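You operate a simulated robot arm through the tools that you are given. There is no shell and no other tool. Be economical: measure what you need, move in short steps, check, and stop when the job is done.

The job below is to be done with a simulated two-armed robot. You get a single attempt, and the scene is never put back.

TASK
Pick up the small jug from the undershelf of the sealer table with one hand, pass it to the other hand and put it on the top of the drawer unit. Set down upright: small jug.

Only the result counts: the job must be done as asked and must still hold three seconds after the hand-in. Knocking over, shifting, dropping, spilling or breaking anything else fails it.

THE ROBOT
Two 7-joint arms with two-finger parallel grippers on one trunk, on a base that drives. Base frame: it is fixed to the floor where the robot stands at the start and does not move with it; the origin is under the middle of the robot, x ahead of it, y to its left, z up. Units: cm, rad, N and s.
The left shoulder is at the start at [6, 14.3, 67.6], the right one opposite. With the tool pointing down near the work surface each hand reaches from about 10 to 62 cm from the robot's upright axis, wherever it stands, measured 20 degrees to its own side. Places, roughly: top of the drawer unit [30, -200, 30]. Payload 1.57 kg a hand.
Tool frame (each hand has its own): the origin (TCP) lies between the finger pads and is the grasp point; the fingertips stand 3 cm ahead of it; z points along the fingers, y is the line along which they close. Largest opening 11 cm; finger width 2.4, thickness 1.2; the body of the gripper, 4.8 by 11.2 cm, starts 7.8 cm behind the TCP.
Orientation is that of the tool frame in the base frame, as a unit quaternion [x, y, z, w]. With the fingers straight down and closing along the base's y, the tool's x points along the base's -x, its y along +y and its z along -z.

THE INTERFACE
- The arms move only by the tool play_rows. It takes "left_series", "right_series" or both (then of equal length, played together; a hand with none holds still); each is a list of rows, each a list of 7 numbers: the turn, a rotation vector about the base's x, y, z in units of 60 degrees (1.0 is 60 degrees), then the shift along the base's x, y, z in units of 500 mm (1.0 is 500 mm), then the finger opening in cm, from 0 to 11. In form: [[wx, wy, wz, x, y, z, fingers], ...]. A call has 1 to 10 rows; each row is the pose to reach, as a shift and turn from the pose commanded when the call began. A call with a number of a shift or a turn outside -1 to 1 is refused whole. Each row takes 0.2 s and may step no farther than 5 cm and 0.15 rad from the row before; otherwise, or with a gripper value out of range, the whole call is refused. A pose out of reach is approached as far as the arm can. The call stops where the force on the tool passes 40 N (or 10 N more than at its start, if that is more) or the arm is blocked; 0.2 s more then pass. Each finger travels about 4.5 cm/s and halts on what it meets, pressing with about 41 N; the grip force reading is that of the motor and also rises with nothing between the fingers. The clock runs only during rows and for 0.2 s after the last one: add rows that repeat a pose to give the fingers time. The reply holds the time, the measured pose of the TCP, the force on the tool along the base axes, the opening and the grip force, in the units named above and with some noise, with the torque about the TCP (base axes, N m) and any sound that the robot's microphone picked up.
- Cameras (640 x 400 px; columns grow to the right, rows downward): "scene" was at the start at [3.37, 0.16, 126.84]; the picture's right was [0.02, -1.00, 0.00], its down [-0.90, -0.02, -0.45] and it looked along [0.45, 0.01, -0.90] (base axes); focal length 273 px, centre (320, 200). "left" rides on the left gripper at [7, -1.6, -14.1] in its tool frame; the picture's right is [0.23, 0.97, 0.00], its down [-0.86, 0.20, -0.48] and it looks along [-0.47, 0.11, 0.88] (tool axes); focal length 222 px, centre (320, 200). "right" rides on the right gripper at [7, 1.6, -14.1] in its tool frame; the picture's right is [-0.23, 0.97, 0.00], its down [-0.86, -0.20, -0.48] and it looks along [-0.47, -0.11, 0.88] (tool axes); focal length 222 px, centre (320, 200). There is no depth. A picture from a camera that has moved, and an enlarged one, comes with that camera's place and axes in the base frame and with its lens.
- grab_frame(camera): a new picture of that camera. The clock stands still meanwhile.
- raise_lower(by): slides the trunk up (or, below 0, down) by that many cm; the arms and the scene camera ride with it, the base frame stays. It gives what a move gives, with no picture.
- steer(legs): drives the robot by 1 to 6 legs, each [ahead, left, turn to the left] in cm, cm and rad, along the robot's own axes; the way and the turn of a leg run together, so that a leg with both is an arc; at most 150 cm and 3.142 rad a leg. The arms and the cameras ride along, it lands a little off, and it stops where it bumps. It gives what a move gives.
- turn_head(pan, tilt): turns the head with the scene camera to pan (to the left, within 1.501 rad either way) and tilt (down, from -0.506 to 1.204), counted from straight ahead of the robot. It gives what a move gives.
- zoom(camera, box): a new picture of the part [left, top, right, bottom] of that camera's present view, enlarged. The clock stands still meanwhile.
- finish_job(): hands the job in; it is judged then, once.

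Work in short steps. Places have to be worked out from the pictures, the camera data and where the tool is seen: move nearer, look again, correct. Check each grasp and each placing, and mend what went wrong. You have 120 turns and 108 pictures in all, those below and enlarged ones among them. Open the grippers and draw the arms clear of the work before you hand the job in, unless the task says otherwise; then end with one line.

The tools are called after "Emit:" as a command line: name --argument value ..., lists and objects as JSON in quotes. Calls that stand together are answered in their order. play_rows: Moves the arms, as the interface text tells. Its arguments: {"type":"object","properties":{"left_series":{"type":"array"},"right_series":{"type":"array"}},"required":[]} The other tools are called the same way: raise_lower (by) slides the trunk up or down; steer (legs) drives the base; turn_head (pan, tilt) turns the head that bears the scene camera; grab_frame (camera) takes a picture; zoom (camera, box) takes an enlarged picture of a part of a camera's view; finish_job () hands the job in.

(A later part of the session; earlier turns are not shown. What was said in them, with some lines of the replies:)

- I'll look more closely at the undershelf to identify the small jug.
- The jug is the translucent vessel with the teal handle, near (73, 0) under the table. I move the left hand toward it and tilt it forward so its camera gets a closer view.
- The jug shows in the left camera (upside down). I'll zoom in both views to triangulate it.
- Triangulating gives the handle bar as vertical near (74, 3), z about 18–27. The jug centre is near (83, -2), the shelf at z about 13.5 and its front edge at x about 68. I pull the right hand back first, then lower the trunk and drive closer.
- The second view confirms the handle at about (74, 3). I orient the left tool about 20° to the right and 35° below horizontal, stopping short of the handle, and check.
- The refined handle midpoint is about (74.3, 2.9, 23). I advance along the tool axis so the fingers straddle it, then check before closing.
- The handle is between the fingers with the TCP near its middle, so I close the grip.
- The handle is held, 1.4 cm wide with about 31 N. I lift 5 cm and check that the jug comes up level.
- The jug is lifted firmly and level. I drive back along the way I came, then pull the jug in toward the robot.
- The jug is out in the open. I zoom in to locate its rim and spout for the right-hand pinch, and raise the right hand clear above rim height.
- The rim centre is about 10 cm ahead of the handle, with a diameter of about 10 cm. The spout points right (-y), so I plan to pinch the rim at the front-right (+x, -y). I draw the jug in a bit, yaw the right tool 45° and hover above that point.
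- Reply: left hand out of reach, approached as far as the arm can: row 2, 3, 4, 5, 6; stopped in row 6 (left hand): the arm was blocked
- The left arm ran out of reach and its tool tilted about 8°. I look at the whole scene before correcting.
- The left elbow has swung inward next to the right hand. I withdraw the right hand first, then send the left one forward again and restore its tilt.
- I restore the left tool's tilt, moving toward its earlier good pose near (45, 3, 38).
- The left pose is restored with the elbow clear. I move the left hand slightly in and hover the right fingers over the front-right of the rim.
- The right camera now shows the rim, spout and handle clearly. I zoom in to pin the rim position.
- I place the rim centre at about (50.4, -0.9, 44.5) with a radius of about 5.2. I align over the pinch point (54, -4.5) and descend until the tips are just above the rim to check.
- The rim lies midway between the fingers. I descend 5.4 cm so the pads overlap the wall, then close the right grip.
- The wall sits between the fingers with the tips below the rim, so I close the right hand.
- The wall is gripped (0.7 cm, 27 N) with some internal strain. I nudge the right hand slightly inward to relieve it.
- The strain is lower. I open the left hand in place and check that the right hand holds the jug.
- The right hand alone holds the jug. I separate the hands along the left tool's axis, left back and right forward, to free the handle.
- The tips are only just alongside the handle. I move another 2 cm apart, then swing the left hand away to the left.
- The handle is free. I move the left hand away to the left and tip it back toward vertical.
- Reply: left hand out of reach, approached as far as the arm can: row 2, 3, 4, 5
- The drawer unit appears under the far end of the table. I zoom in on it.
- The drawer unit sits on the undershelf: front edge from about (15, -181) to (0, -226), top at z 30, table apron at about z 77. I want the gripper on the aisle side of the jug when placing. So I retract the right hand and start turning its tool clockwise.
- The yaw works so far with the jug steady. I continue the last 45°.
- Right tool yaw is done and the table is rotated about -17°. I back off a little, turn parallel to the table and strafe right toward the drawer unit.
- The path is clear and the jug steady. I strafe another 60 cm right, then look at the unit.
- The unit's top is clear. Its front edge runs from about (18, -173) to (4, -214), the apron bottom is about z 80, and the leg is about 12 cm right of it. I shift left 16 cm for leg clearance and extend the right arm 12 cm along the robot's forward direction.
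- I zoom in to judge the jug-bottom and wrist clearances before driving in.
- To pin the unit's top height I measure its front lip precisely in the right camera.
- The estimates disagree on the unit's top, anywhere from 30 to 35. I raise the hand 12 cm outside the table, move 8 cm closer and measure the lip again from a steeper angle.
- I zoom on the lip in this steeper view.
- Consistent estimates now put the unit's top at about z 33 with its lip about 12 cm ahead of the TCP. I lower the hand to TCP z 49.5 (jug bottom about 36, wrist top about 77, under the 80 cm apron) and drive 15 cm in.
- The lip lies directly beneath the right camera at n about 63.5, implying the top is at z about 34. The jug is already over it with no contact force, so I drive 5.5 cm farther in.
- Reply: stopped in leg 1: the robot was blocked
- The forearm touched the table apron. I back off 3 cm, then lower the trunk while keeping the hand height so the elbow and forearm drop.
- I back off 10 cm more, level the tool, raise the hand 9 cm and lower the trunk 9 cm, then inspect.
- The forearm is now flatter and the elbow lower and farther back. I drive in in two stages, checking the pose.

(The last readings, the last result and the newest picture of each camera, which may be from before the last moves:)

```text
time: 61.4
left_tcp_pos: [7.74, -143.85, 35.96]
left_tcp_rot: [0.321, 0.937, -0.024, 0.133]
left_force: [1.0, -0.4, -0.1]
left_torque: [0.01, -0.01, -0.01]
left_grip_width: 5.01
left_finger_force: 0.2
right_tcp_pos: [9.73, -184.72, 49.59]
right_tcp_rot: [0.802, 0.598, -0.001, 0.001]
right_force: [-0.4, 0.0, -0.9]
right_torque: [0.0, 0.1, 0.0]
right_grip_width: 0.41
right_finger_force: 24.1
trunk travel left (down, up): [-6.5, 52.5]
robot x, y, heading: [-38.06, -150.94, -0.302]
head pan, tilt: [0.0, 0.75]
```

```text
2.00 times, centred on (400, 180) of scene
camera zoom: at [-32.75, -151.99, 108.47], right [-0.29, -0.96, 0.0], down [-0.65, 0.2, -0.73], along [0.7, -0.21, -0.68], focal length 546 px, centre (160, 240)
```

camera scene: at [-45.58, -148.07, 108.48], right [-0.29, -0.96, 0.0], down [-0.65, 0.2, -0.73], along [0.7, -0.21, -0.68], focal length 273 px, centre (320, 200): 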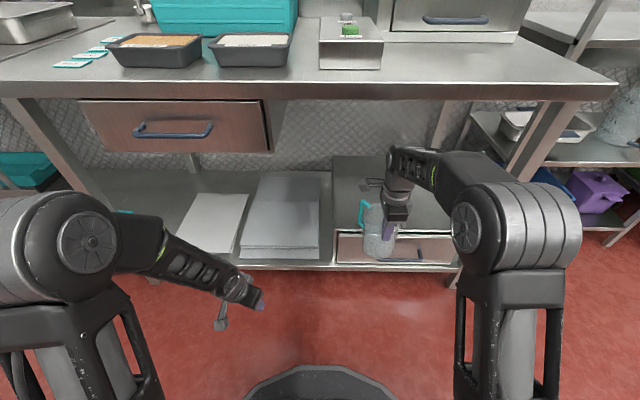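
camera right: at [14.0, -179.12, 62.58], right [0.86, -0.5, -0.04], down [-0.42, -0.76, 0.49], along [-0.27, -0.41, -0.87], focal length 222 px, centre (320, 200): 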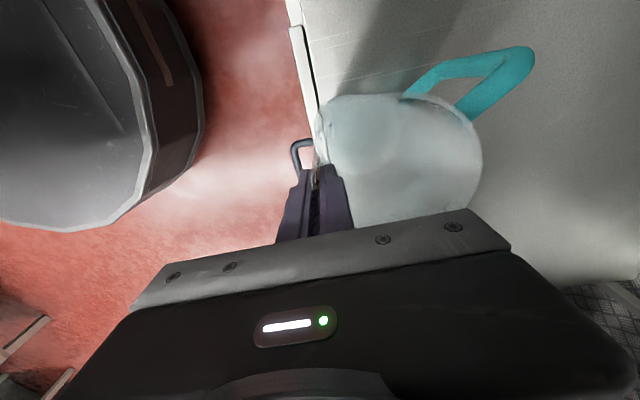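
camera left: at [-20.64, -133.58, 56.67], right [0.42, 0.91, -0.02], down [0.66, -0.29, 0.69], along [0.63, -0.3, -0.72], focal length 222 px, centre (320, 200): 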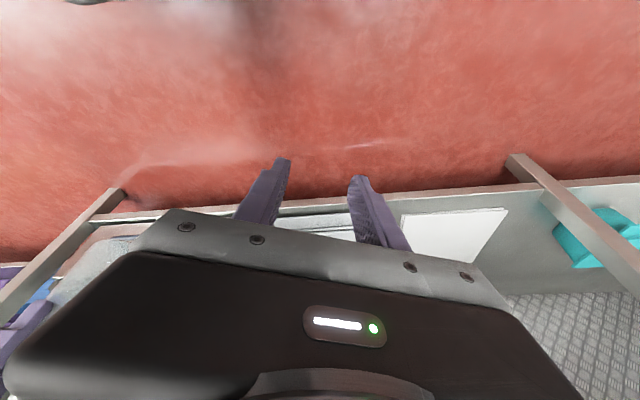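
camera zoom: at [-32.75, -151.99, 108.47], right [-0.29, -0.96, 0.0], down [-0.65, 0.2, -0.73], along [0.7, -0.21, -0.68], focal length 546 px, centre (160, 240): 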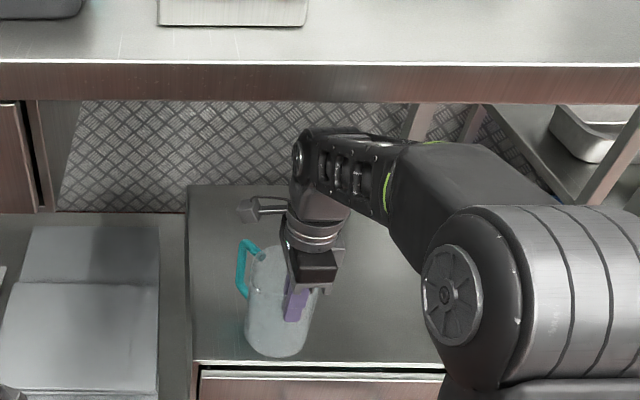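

There is still clearance below the apron and no contact. I drive the final 4 cm and look.

Emit:
steer --legs '[[4, 0, 0]]'

Emit:
grab_frame --camera "right"

Emit:
zoom --camera "scene" --box '[300, 80, 500, 280]'

```text
time: 62.2
left_tcp_pos: [11.4, -145.15, 36.0]
left_tcp_rot: [0.321, 0.937, -0.023, 0.134]
left_force: [0.7, 0.5, -0.3]
left_torque: [0.02, 0.01, 0.0]
left_grip_width: 5.02
left_finger_force: 0.0
right_tcp_pos: [13.49, -185.81, 49.58]
right_tcp_rot: [0.802, 0.597, -0.001, 0.001]
right_force: [0.5, 1.2, -1.0]
right_torque: [0.05, 0.08, 0.01]
right_grip_width: 0.45
right_finger_force: 24.7
trunk travel left (down, up): [-6.5, 52.5]
robot x, y, heading: [-33.94, -151.44, -0.301]
head pan, tilt: [0.0, 0.75]
```

```text
40 pictures are left
camera right: at [17.12, -179.65, 63.81], right [0.87, -0.5, 0.0], down [-0.44, -0.76, 0.48], along [-0.24, -0.42, -0.88], focal length 222 px, centre (320, 200)
```

right: 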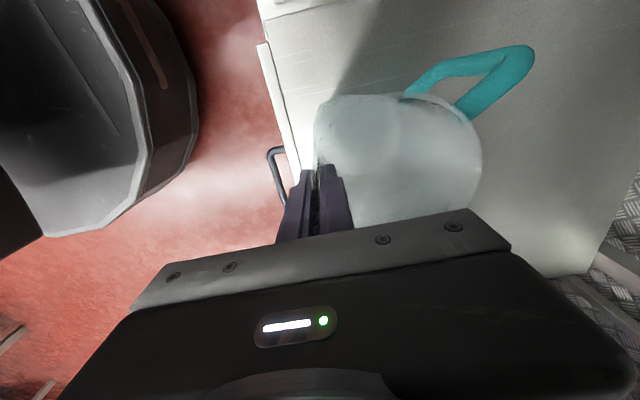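

```text
2.00 times, centred on (400, 180) of scene
camera zoom: at [-28.94, -153.16, 108.47], right [-0.29, -0.96, 0.0], down [-0.65, 0.2, -0.73], along [0.7, -0.21, -0.68], focal length 546 px, centre (160, 240)
```

zoom: 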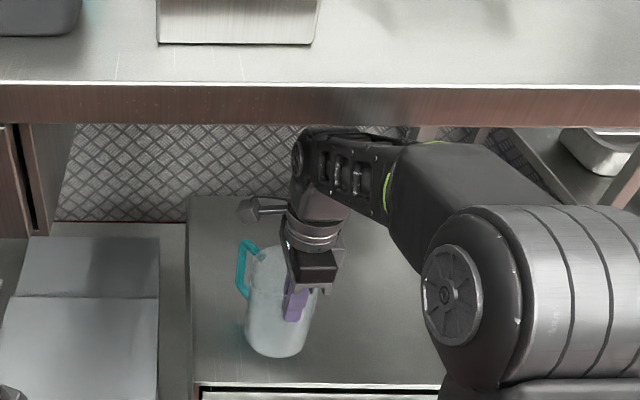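

The jug base is fully over the unit, about 4 cm behind the lip. I lower in small steps, watching the vertical force.

Emit:
play_rows --right_series '[[0, 0, 0, 0, 0, -0.006, 0], [0, 0, 0, 0, 0, -0.012, 0], [0, 0, 0, 0, 0, -0.018, 0], [0, 0, 0, 0, 0, -0.024, 0]]'

Emit:
play_rows --right_series '[[0, 0, 0, 0, 0, -0.006, 0], [0, 0, 0, 0, 0, -0.012, 0]]'

```text
time: 63.2
left_tcp_pos: [11.54, -145.13, 35.98]
left_tcp_rot: [0.32, 0.938, -0.023, 0.133]
left_force: [0.0, -1.0, 0.7]
left_torque: [0.02, 0.0, -0.01]
left_grip_width: 4.99
left_finger_force: 0.0
right_tcp_pos: [13.59, -185.82, 48.46]
right_tcp_rot: [0.801, 0.598, -0.001, 0.001]
right_force: [0.5, -0.4, -1.8]
right_torque: [0.02, 0.06, 0.0]
right_grip_width: 0.42
right_finger_force: 25.1
trunk travel left (down, up): [-6.5, 52.5]
robot x, y, heading: [-34.3, -151.67, -0.298]
head pan, tilt: [0.0, 0.75]
```

```text
time: 63.9
left_tcp_pos: [11.56, -145.15, 35.94]
left_tcp_rot: [0.321, 0.937, -0.023, 0.133]
left_force: [-0.8, -0.2, 0.5]
left_torque: [-0.01, -0.01, 0.02]
left_grip_width: 5.02
left_finger_force: 0.1
right_tcp_pos: [13.49, -185.9, 47.69]
right_tcp_rot: [0.802, 0.598, -0.001, 0.001]
right_force: [-0.2, -1.2, -0.7]
right_torque: [0.0, 0.11, 0.03]
right_grip_width: 0.42
right_finger_force: 24.6
trunk travel left (down, up): [-6.5, 52.5]
robot x, y, heading: [-33.74, -151.57, -0.298]
head pan, tilt: [0.0, 0.75]
```

No contact yet. I continue lowering in small steps.

Emit:
play_rows --right_series '[[0, 0, 0, 0, 0, -0.005, 0], [0, 0, 0, 0, 0, -0.01, 0], [0, 0, 0, 0, 0, -0.014, 0]]'

Emit:
zoom --camera "scene" --box '[350, 160, 450, 280]'

```text
time: 64.7
left_tcp_pos: [11.4, -145.12, 36.02]
left_tcp_rot: [0.32, 0.938, -0.023, 0.133]
left_force: [-0.3, 0.2, -0.4]
left_torque: [-0.02, 0.03, 0.01]
left_grip_width: 5.01
left_finger_force: 0.1
right_tcp_pos: [13.61, -186.12, 47.26]
right_tcp_rot: [0.802, 0.597, 0.0, 0.003]
right_force: [-1.3, -5.5, 16.3]
right_torque: [-0.24, -0.36, -0.16]
right_grip_width: 0.36
right_finger_force: 24.6
trunk travel left (down, up): [-6.5, 52.5]
robot x, y, heading: [-34.31, -151.48, -0.294]
head pan, tilt: [0.0, 0.75]
```

```text
3.33 times, centred on (400, 220) of scene
camera zoom: at [-29.04, -153.12, 108.5], right [-0.29, -0.96, 0.0], down [-0.65, 0.2, -0.73], along [0.7, -0.21, -0.68], focal length 909 px, centre (53, 133)
```

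zoom: 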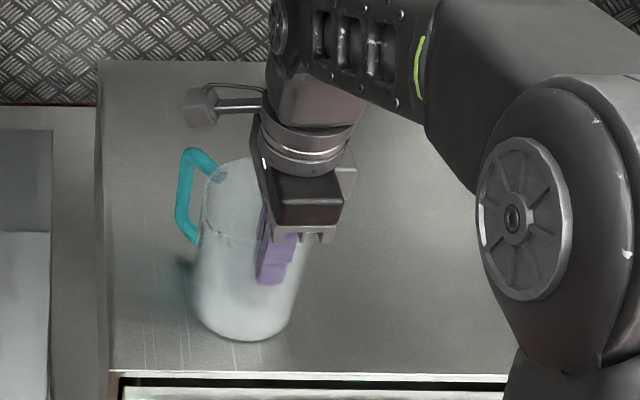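

Contact is at TCP z about 47.3, and the torque shows the base's left edge touching first, so the jug leans about 4° to the left. I lift slightly, rotate 4° about the forward axis and lower again.

Emit:
play_rows --right_series '[[0, 0, 0, 0, 0, 0.008, 0], [0.032, -0.01, 0, 0, 0, 0.014, 0], [0.064, -0.019, 0, 0, 0, 0.016, 0], [0.064, -0.019, 0, 0, 0, 0.012, 0], [0.064, -0.019, 0, 0, 0, 0.006, 0]]'

Emit:
zoom --camera "scene" --box '[350, 160, 450, 280]'

```text
time: 65.8
left_tcp_pos: [11.49, -145.08, 36.0]
left_tcp_rot: [0.32, 0.938, -0.023, 0.135]
left_force: [0.1, -0.9, -0.2]
left_torque: [-0.02, -0.02, -0.01]
left_grip_width: 5.03
left_finger_force: 0.1
right_tcp_pos: [13.59, -185.88, 47.58]
right_tcp_rot: [0.801, 0.598, 0.028, -0.019]
right_force: [-2.5, 0.4, 6.4]
right_torque: [-0.32, 0.14, -0.12]
right_grip_width: 0.36
right_finger_force: 24.6
trunk travel left (down, up): [-6.5, 52.5]
robot x, y, heading: [-34.59, -151.45, -0.296]
head pan, tilt: [0.0, 0.75]
```

```text
3.33 times, centred on (400, 220) of scene
camera zoom: at [-28.99, -153.12, 108.5], right [-0.29, -0.96, 0.0], down [-0.65, 0.2, -0.73], along [0.7, -0.21, -0.68], focal length 909 px, centre (53, 133)
```

zoom: 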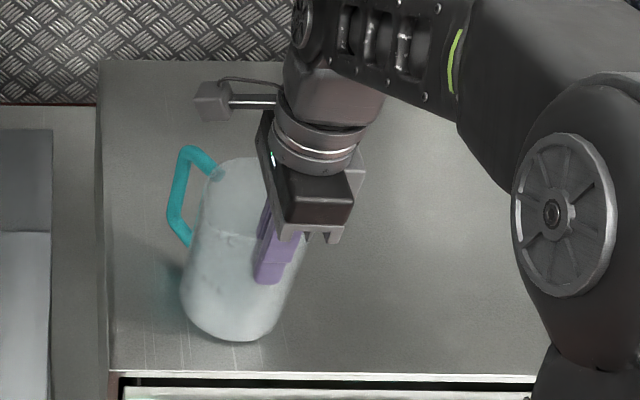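

Now the right edge touches first, so I over-corrected. I rotate back by about half and lower gently.

Emit:
play_rows --right_series '[[0, 0, 0, 0, 0, 0.006, 0], [-0.027, 0.008, 0, 0, 0, 0.006, 0], [-0.027, 0.008, 0, 0, 0, 0.0, 0], [-0.027, 0.008, 0, 0, 0, -0.004, 0]]'

Emit:
zoom --camera "scene" --box '[350, 160, 450, 280]'

```text
time: 66.8
left_tcp_pos: [11.48, -145.14, 36.09]
left_tcp_rot: [0.32, 0.938, -0.023, 0.133]
left_force: [0.0, 0.3, 0.3]
left_torque: [-0.04, 0.02, -0.01]
left_grip_width: 4.99
left_finger_force: 0.1
right_tcp_pos: [13.57, -185.95, 47.36]
right_tcp_rot: [0.801, 0.598, 0.017, -0.009]
right_force: [-4.8, 1.6, 16.4]
right_torque: [-0.63, 0.12, -0.15]
right_grip_width: 0.38
right_finger_force: 24.4
trunk travel left (down, up): [-6.5, 52.5]
robot x, y, heading: [-34.36, -151.61, -0.297]
head pan, tilt: [0.0, 0.75]
```

```text
3.33 times, centred on (400, 220) of scene
camera zoom: at [-29.05, -153.08, 108.51], right [-0.29, -0.96, 0.0], down [-0.65, 0.2, -0.73], along [0.7, -0.22, -0.68], focal length 909 px, centre (53, 133)
```

zoom: 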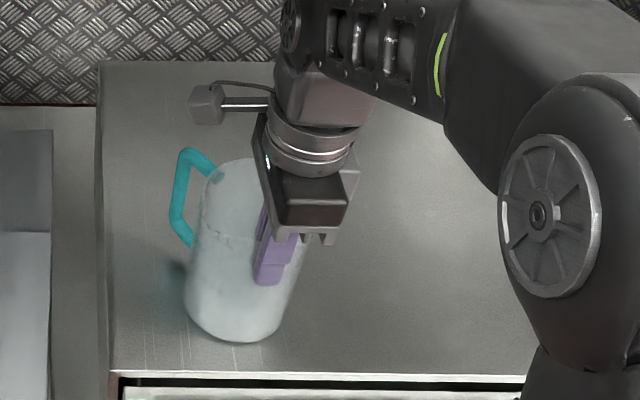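

The remaining tilt is under about 1–2° and the base is seated. I ease the pressure slightly and open the right fingers a little.

Emit:
play_rows --right_series '[[0, 0, 0, 0, 0, 0.002, 0], [0, 0, 0, 0, 0, 0.002, 0.8], [0, 0, 0, 0, 0, 0.002, 1.4], [0, 0, 0, 0, 0, 0.002, 2.2], [0, 0, 0, 0, 0, 0.002, 3], [0, 0, 0, 0, 0, 0.002, 3]]'

Emit:
zoom --camera "scene" --box '[350, 160, 450, 280]'

Emit:
grab_frame --camera "right"

```text
time: 68.2
left_tcp_pos: [11.55, -145.21, 36.07]
left_tcp_rot: [0.321, 0.937, -0.023, 0.134]
left_force: [-0.6, -0.1, 0.4]
left_torque: [0.0, 0.02, 0.01]
left_grip_width: 5.01
left_finger_force: 0.0
right_tcp_pos: [13.52, -185.98, 47.14]
right_tcp_rot: [0.802, 0.597, 0.016, -0.012]
right_force: [-0.2, -0.2, 0.4]
right_torque: [0.01, 0.03, 0.02]
right_grip_width: 3.01
right_finger_force: 0.0
trunk travel left (down, up): [-6.5, 52.5]
robot x, y, heading: [-34.04, -151.86, -0.292]
head pan, tilt: [0.0, 0.75]
```

```text
3.33 times, centred on (400, 220) of scene
camera zoom: at [-28.94, -153.16, 108.47], right [-0.29, -0.96, 0.0], down [-0.65, 0.2, -0.73], along [0.7, -0.21, -0.68], focal length 909 px, centre (53, 133)
```

zoom: 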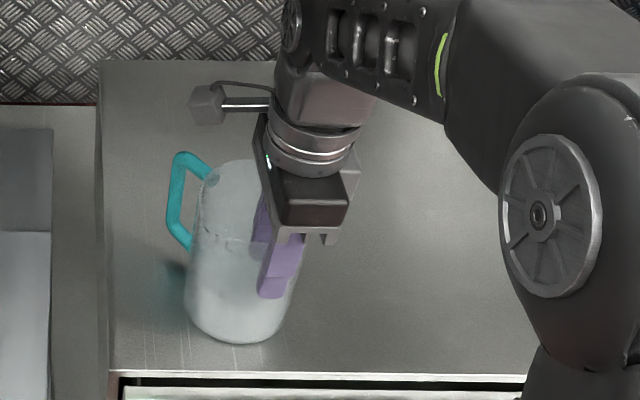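

```text
34 pictures are left
camera right: at [16.96, -180.23, 61.77], right [0.87, -0.5, -0.01], down [-0.44, -0.78, 0.45], along [-0.23, -0.38, -0.9], focal length 222 px, centre (320, 200)
```

right: 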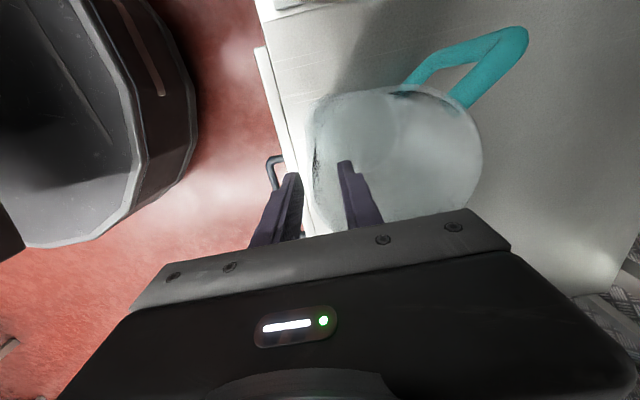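

The jug stands on its own. To leave without hitting the apron, I open a bit more, lean the gripper about 15° back toward the aisle, and raise it straight up.

Emit:
play_rows --right_series '[[0, 0, 0, 0, 0, 0, 4.5], [0, 0, 0, 0, 0, 0.004, 4.5], [-0.036, -0.12, 0, 0, 0, 0.01, 4.5], [-0.0725, -0.239, 0, 0, 0, 0.016, 4.5]]'

Emit:
zoom --camera "right" --box '[220, 40, 520, 240]'

Emit:
zoom --camera "scene" --box '[300, 80, 500, 280]'

```text
time: 69.2
left_tcp_pos: [11.45, -145.14, 35.89]
left_tcp_rot: [0.321, 0.937, -0.023, 0.133]
left_force: [-0.4, 0.1, 0.0]
left_torque: [-0.01, 0.01, -0.04]
left_grip_width: 5.01
left_finger_force: 0.1
right_tcp_pos: [13.64, -185.89, 48.06]
right_tcp_rot: [0.793, 0.594, 0.093, 0.095]
right_force: [-0.3, -0.2, 0.2]
right_torque: [-0.03, 0.0, -0.01]
right_grip_width: 4.51
right_finger_force: 0.1
trunk travel left (down, up): [-6.5, 52.5]
robot x, y, heading: [-34.11, -151.41, -0.304]
head pan, tilt: [0.0, 0.75]
```

```text
2.00 times, centred on (370, 140) of right
camera zoom: at [13.33, -179.07, 62.51], right [0.84, -0.49, 0.25], down [-0.55, -0.75, 0.38], along [0.0, -0.45, -0.89], focal length 444 px, centre (220, 320)
```

zoom: 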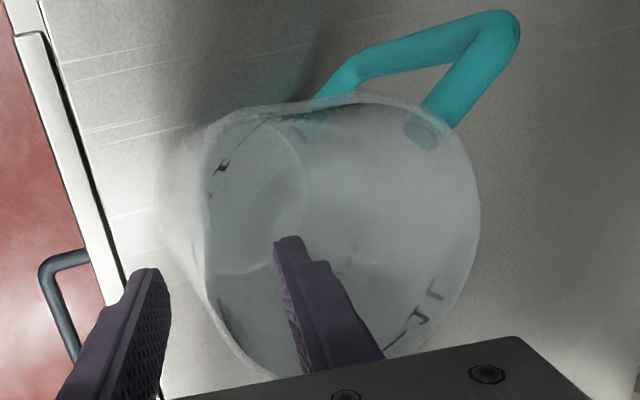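

```text
2.00 times, centred on (400, 180) of scene
camera zoom: at [-28.93, -153.16, 108.47], right [-0.29, -0.96, 0.0], down [-0.65, 0.2, -0.73], along [0.7, -0.21, -0.68], focal length 546 px, centre (160, 240)
```

zoom: 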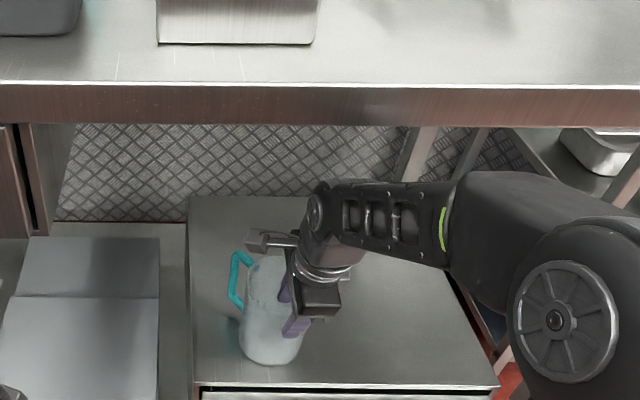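

The wrist is now well clear of the apron and the fingers straddle the wall without contact. I raise 6.5 cm.

Emit:
play_rows --right_series '[[0, 0, 0, 0, 0, 0.03, 4.5], [0, 0, 0, 0, 0, 0.06, 4.5], [0, 0, 0, 0, 0, 0.09, 4.5], [0, 0, 0, 0, 0, 0.13, 4.5]]'

Emit:
zoom --camera "right" --box '[220, 40, 520, 240]'

Emit:
zoom --camera "scene" --box '[300, 80, 500, 280]'

```text
time: 70.2
left_tcp_pos: [11.42, -145.26, 36.0]
left_tcp_rot: [0.322, 0.937, -0.024, 0.132]
left_force: [-0.7, 1.0, 0.4]
left_torque: [-0.02, 0.0, 0.02]
left_grip_width: 4.98
left_finger_force: 0.0
right_tcp_pos: [13.21, -185.87, 54.31]
right_tcp_rot: [0.794, 0.594, 0.09, 0.092]
right_force: [0.3, 0.4, -0.3]
right_torque: [0.0, 0.01, 0.0]
right_grip_width: 4.51
right_finger_force: 0.1
trunk travel left (down, up): [-6.5, 52.5]
robot x, y, heading: [-33.92, -151.63, -0.298]
head pan, tilt: [0.0, 0.75]
```

```text
2.00 times, centred on (370, 140) of right
camera zoom: at [13.21, -179.06, 68.82], right [0.84, -0.49, 0.24], down [-0.54, -0.75, 0.38], along [-0.01, -0.45, -0.89], focal length 444 px, centre (220, 320)
```

zoom: 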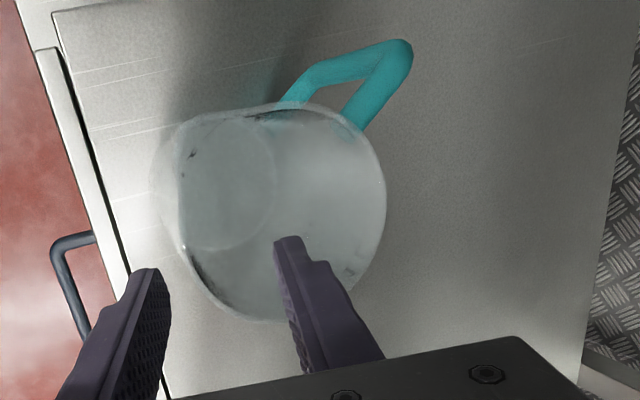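

```text
2.00 times, centred on (400, 180) of scene
camera zoom: at [-28.94, -153.19, 108.42], right [-0.29, -0.96, 0.0], down [-0.65, 0.2, -0.73], along [0.7, -0.21, -0.68], focal length 546 px, centre (160, 240)
```

zoom: 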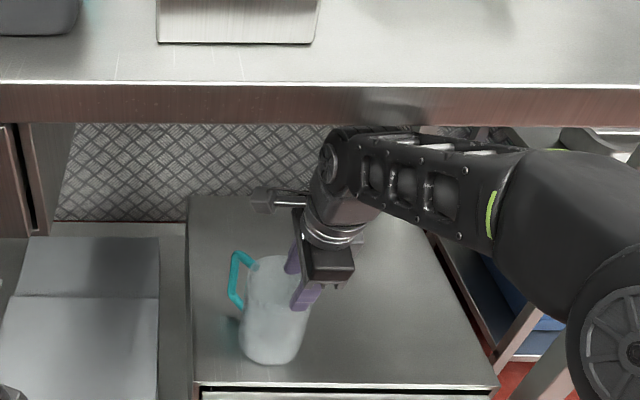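

The fingers are above the rim. I drive straight back out from the table.

Emit:
steer --legs '[[-12, 0, 0], [-18, 0, 0]]'

Emit:
grab_frame --camera "scene"

Emit:
zoom --camera "scene" --box '[300, 120, 440, 240]'

```text
time: 72.6
left_tcp_pos: [-17.12, -136.21, 35.94]
left_tcp_rot: [0.316, 0.939, -0.023, 0.134]
left_force: [0.0, 0.8, 0.9]
left_torque: [-0.02, -0.01, -0.02]
left_grip_width: 5.01
left_finger_force: 0.0
right_tcp_pos: [-14.63, -176.76, 54.61]
right_tcp_rot: [0.791, 0.597, 0.094, 0.093]
right_force: [0.2, -0.1, 0.6]
right_torque: [-0.03, -0.01, -0.01]
right_grip_width: 4.49
right_finger_force: 0.1
trunk travel left (down, up): [-6.5, 52.5]
robot x, y, heading: [-62.55, -142.7, -0.286]
head pan, tilt: [0.0, 0.75]
```

```text
29 pictures are left
camera scene: at [-57.44, -144.52, 108.47], right [-0.28, -0.96, 0.0], down [-0.65, 0.19, -0.73], along [0.7, -0.21, -0.68], focal length 273 px, centre (320, 200)
```

scene: 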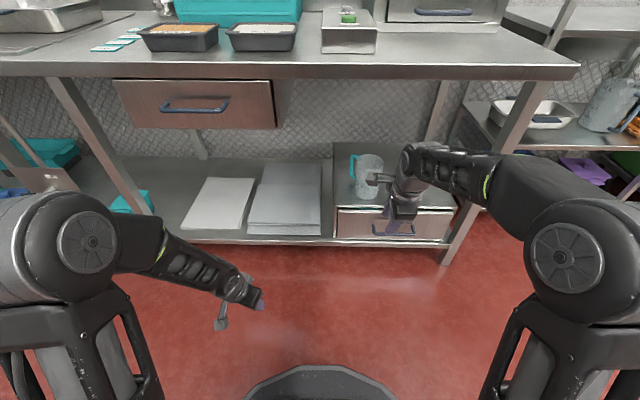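

```text
3.33 times, centred on (370, 180) of scene
camera zoom: at [-57.44, -144.52, 108.47], right [-0.28, -0.96, 0.0], down [-0.65, 0.19, -0.73], along [0.7, -0.21, -0.68], focal length 909 px, centre (153, 267)
```

zoom: 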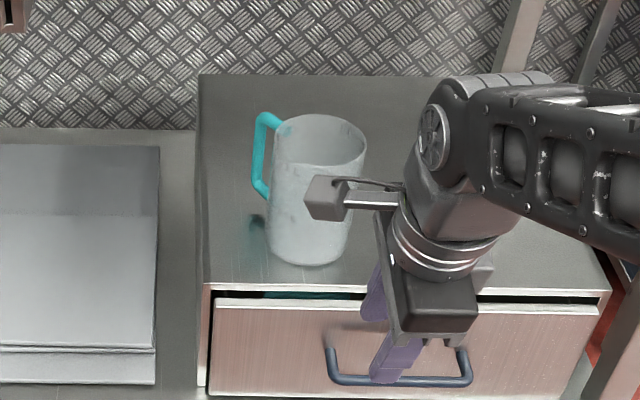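

The jug stands upright on top of the drawer unit, both hands are empty and clear, and nothing else appears disturbed. I hand the job in.

Emit:
finish_job

```text
The job is handed in.
```

The small jug was picked up with the left hand, passed to the right hand and set upright on top of the drawer unit. On the way in, the right forearm touched the table apron once; I saw nothing moved by it, and the job is handed in.
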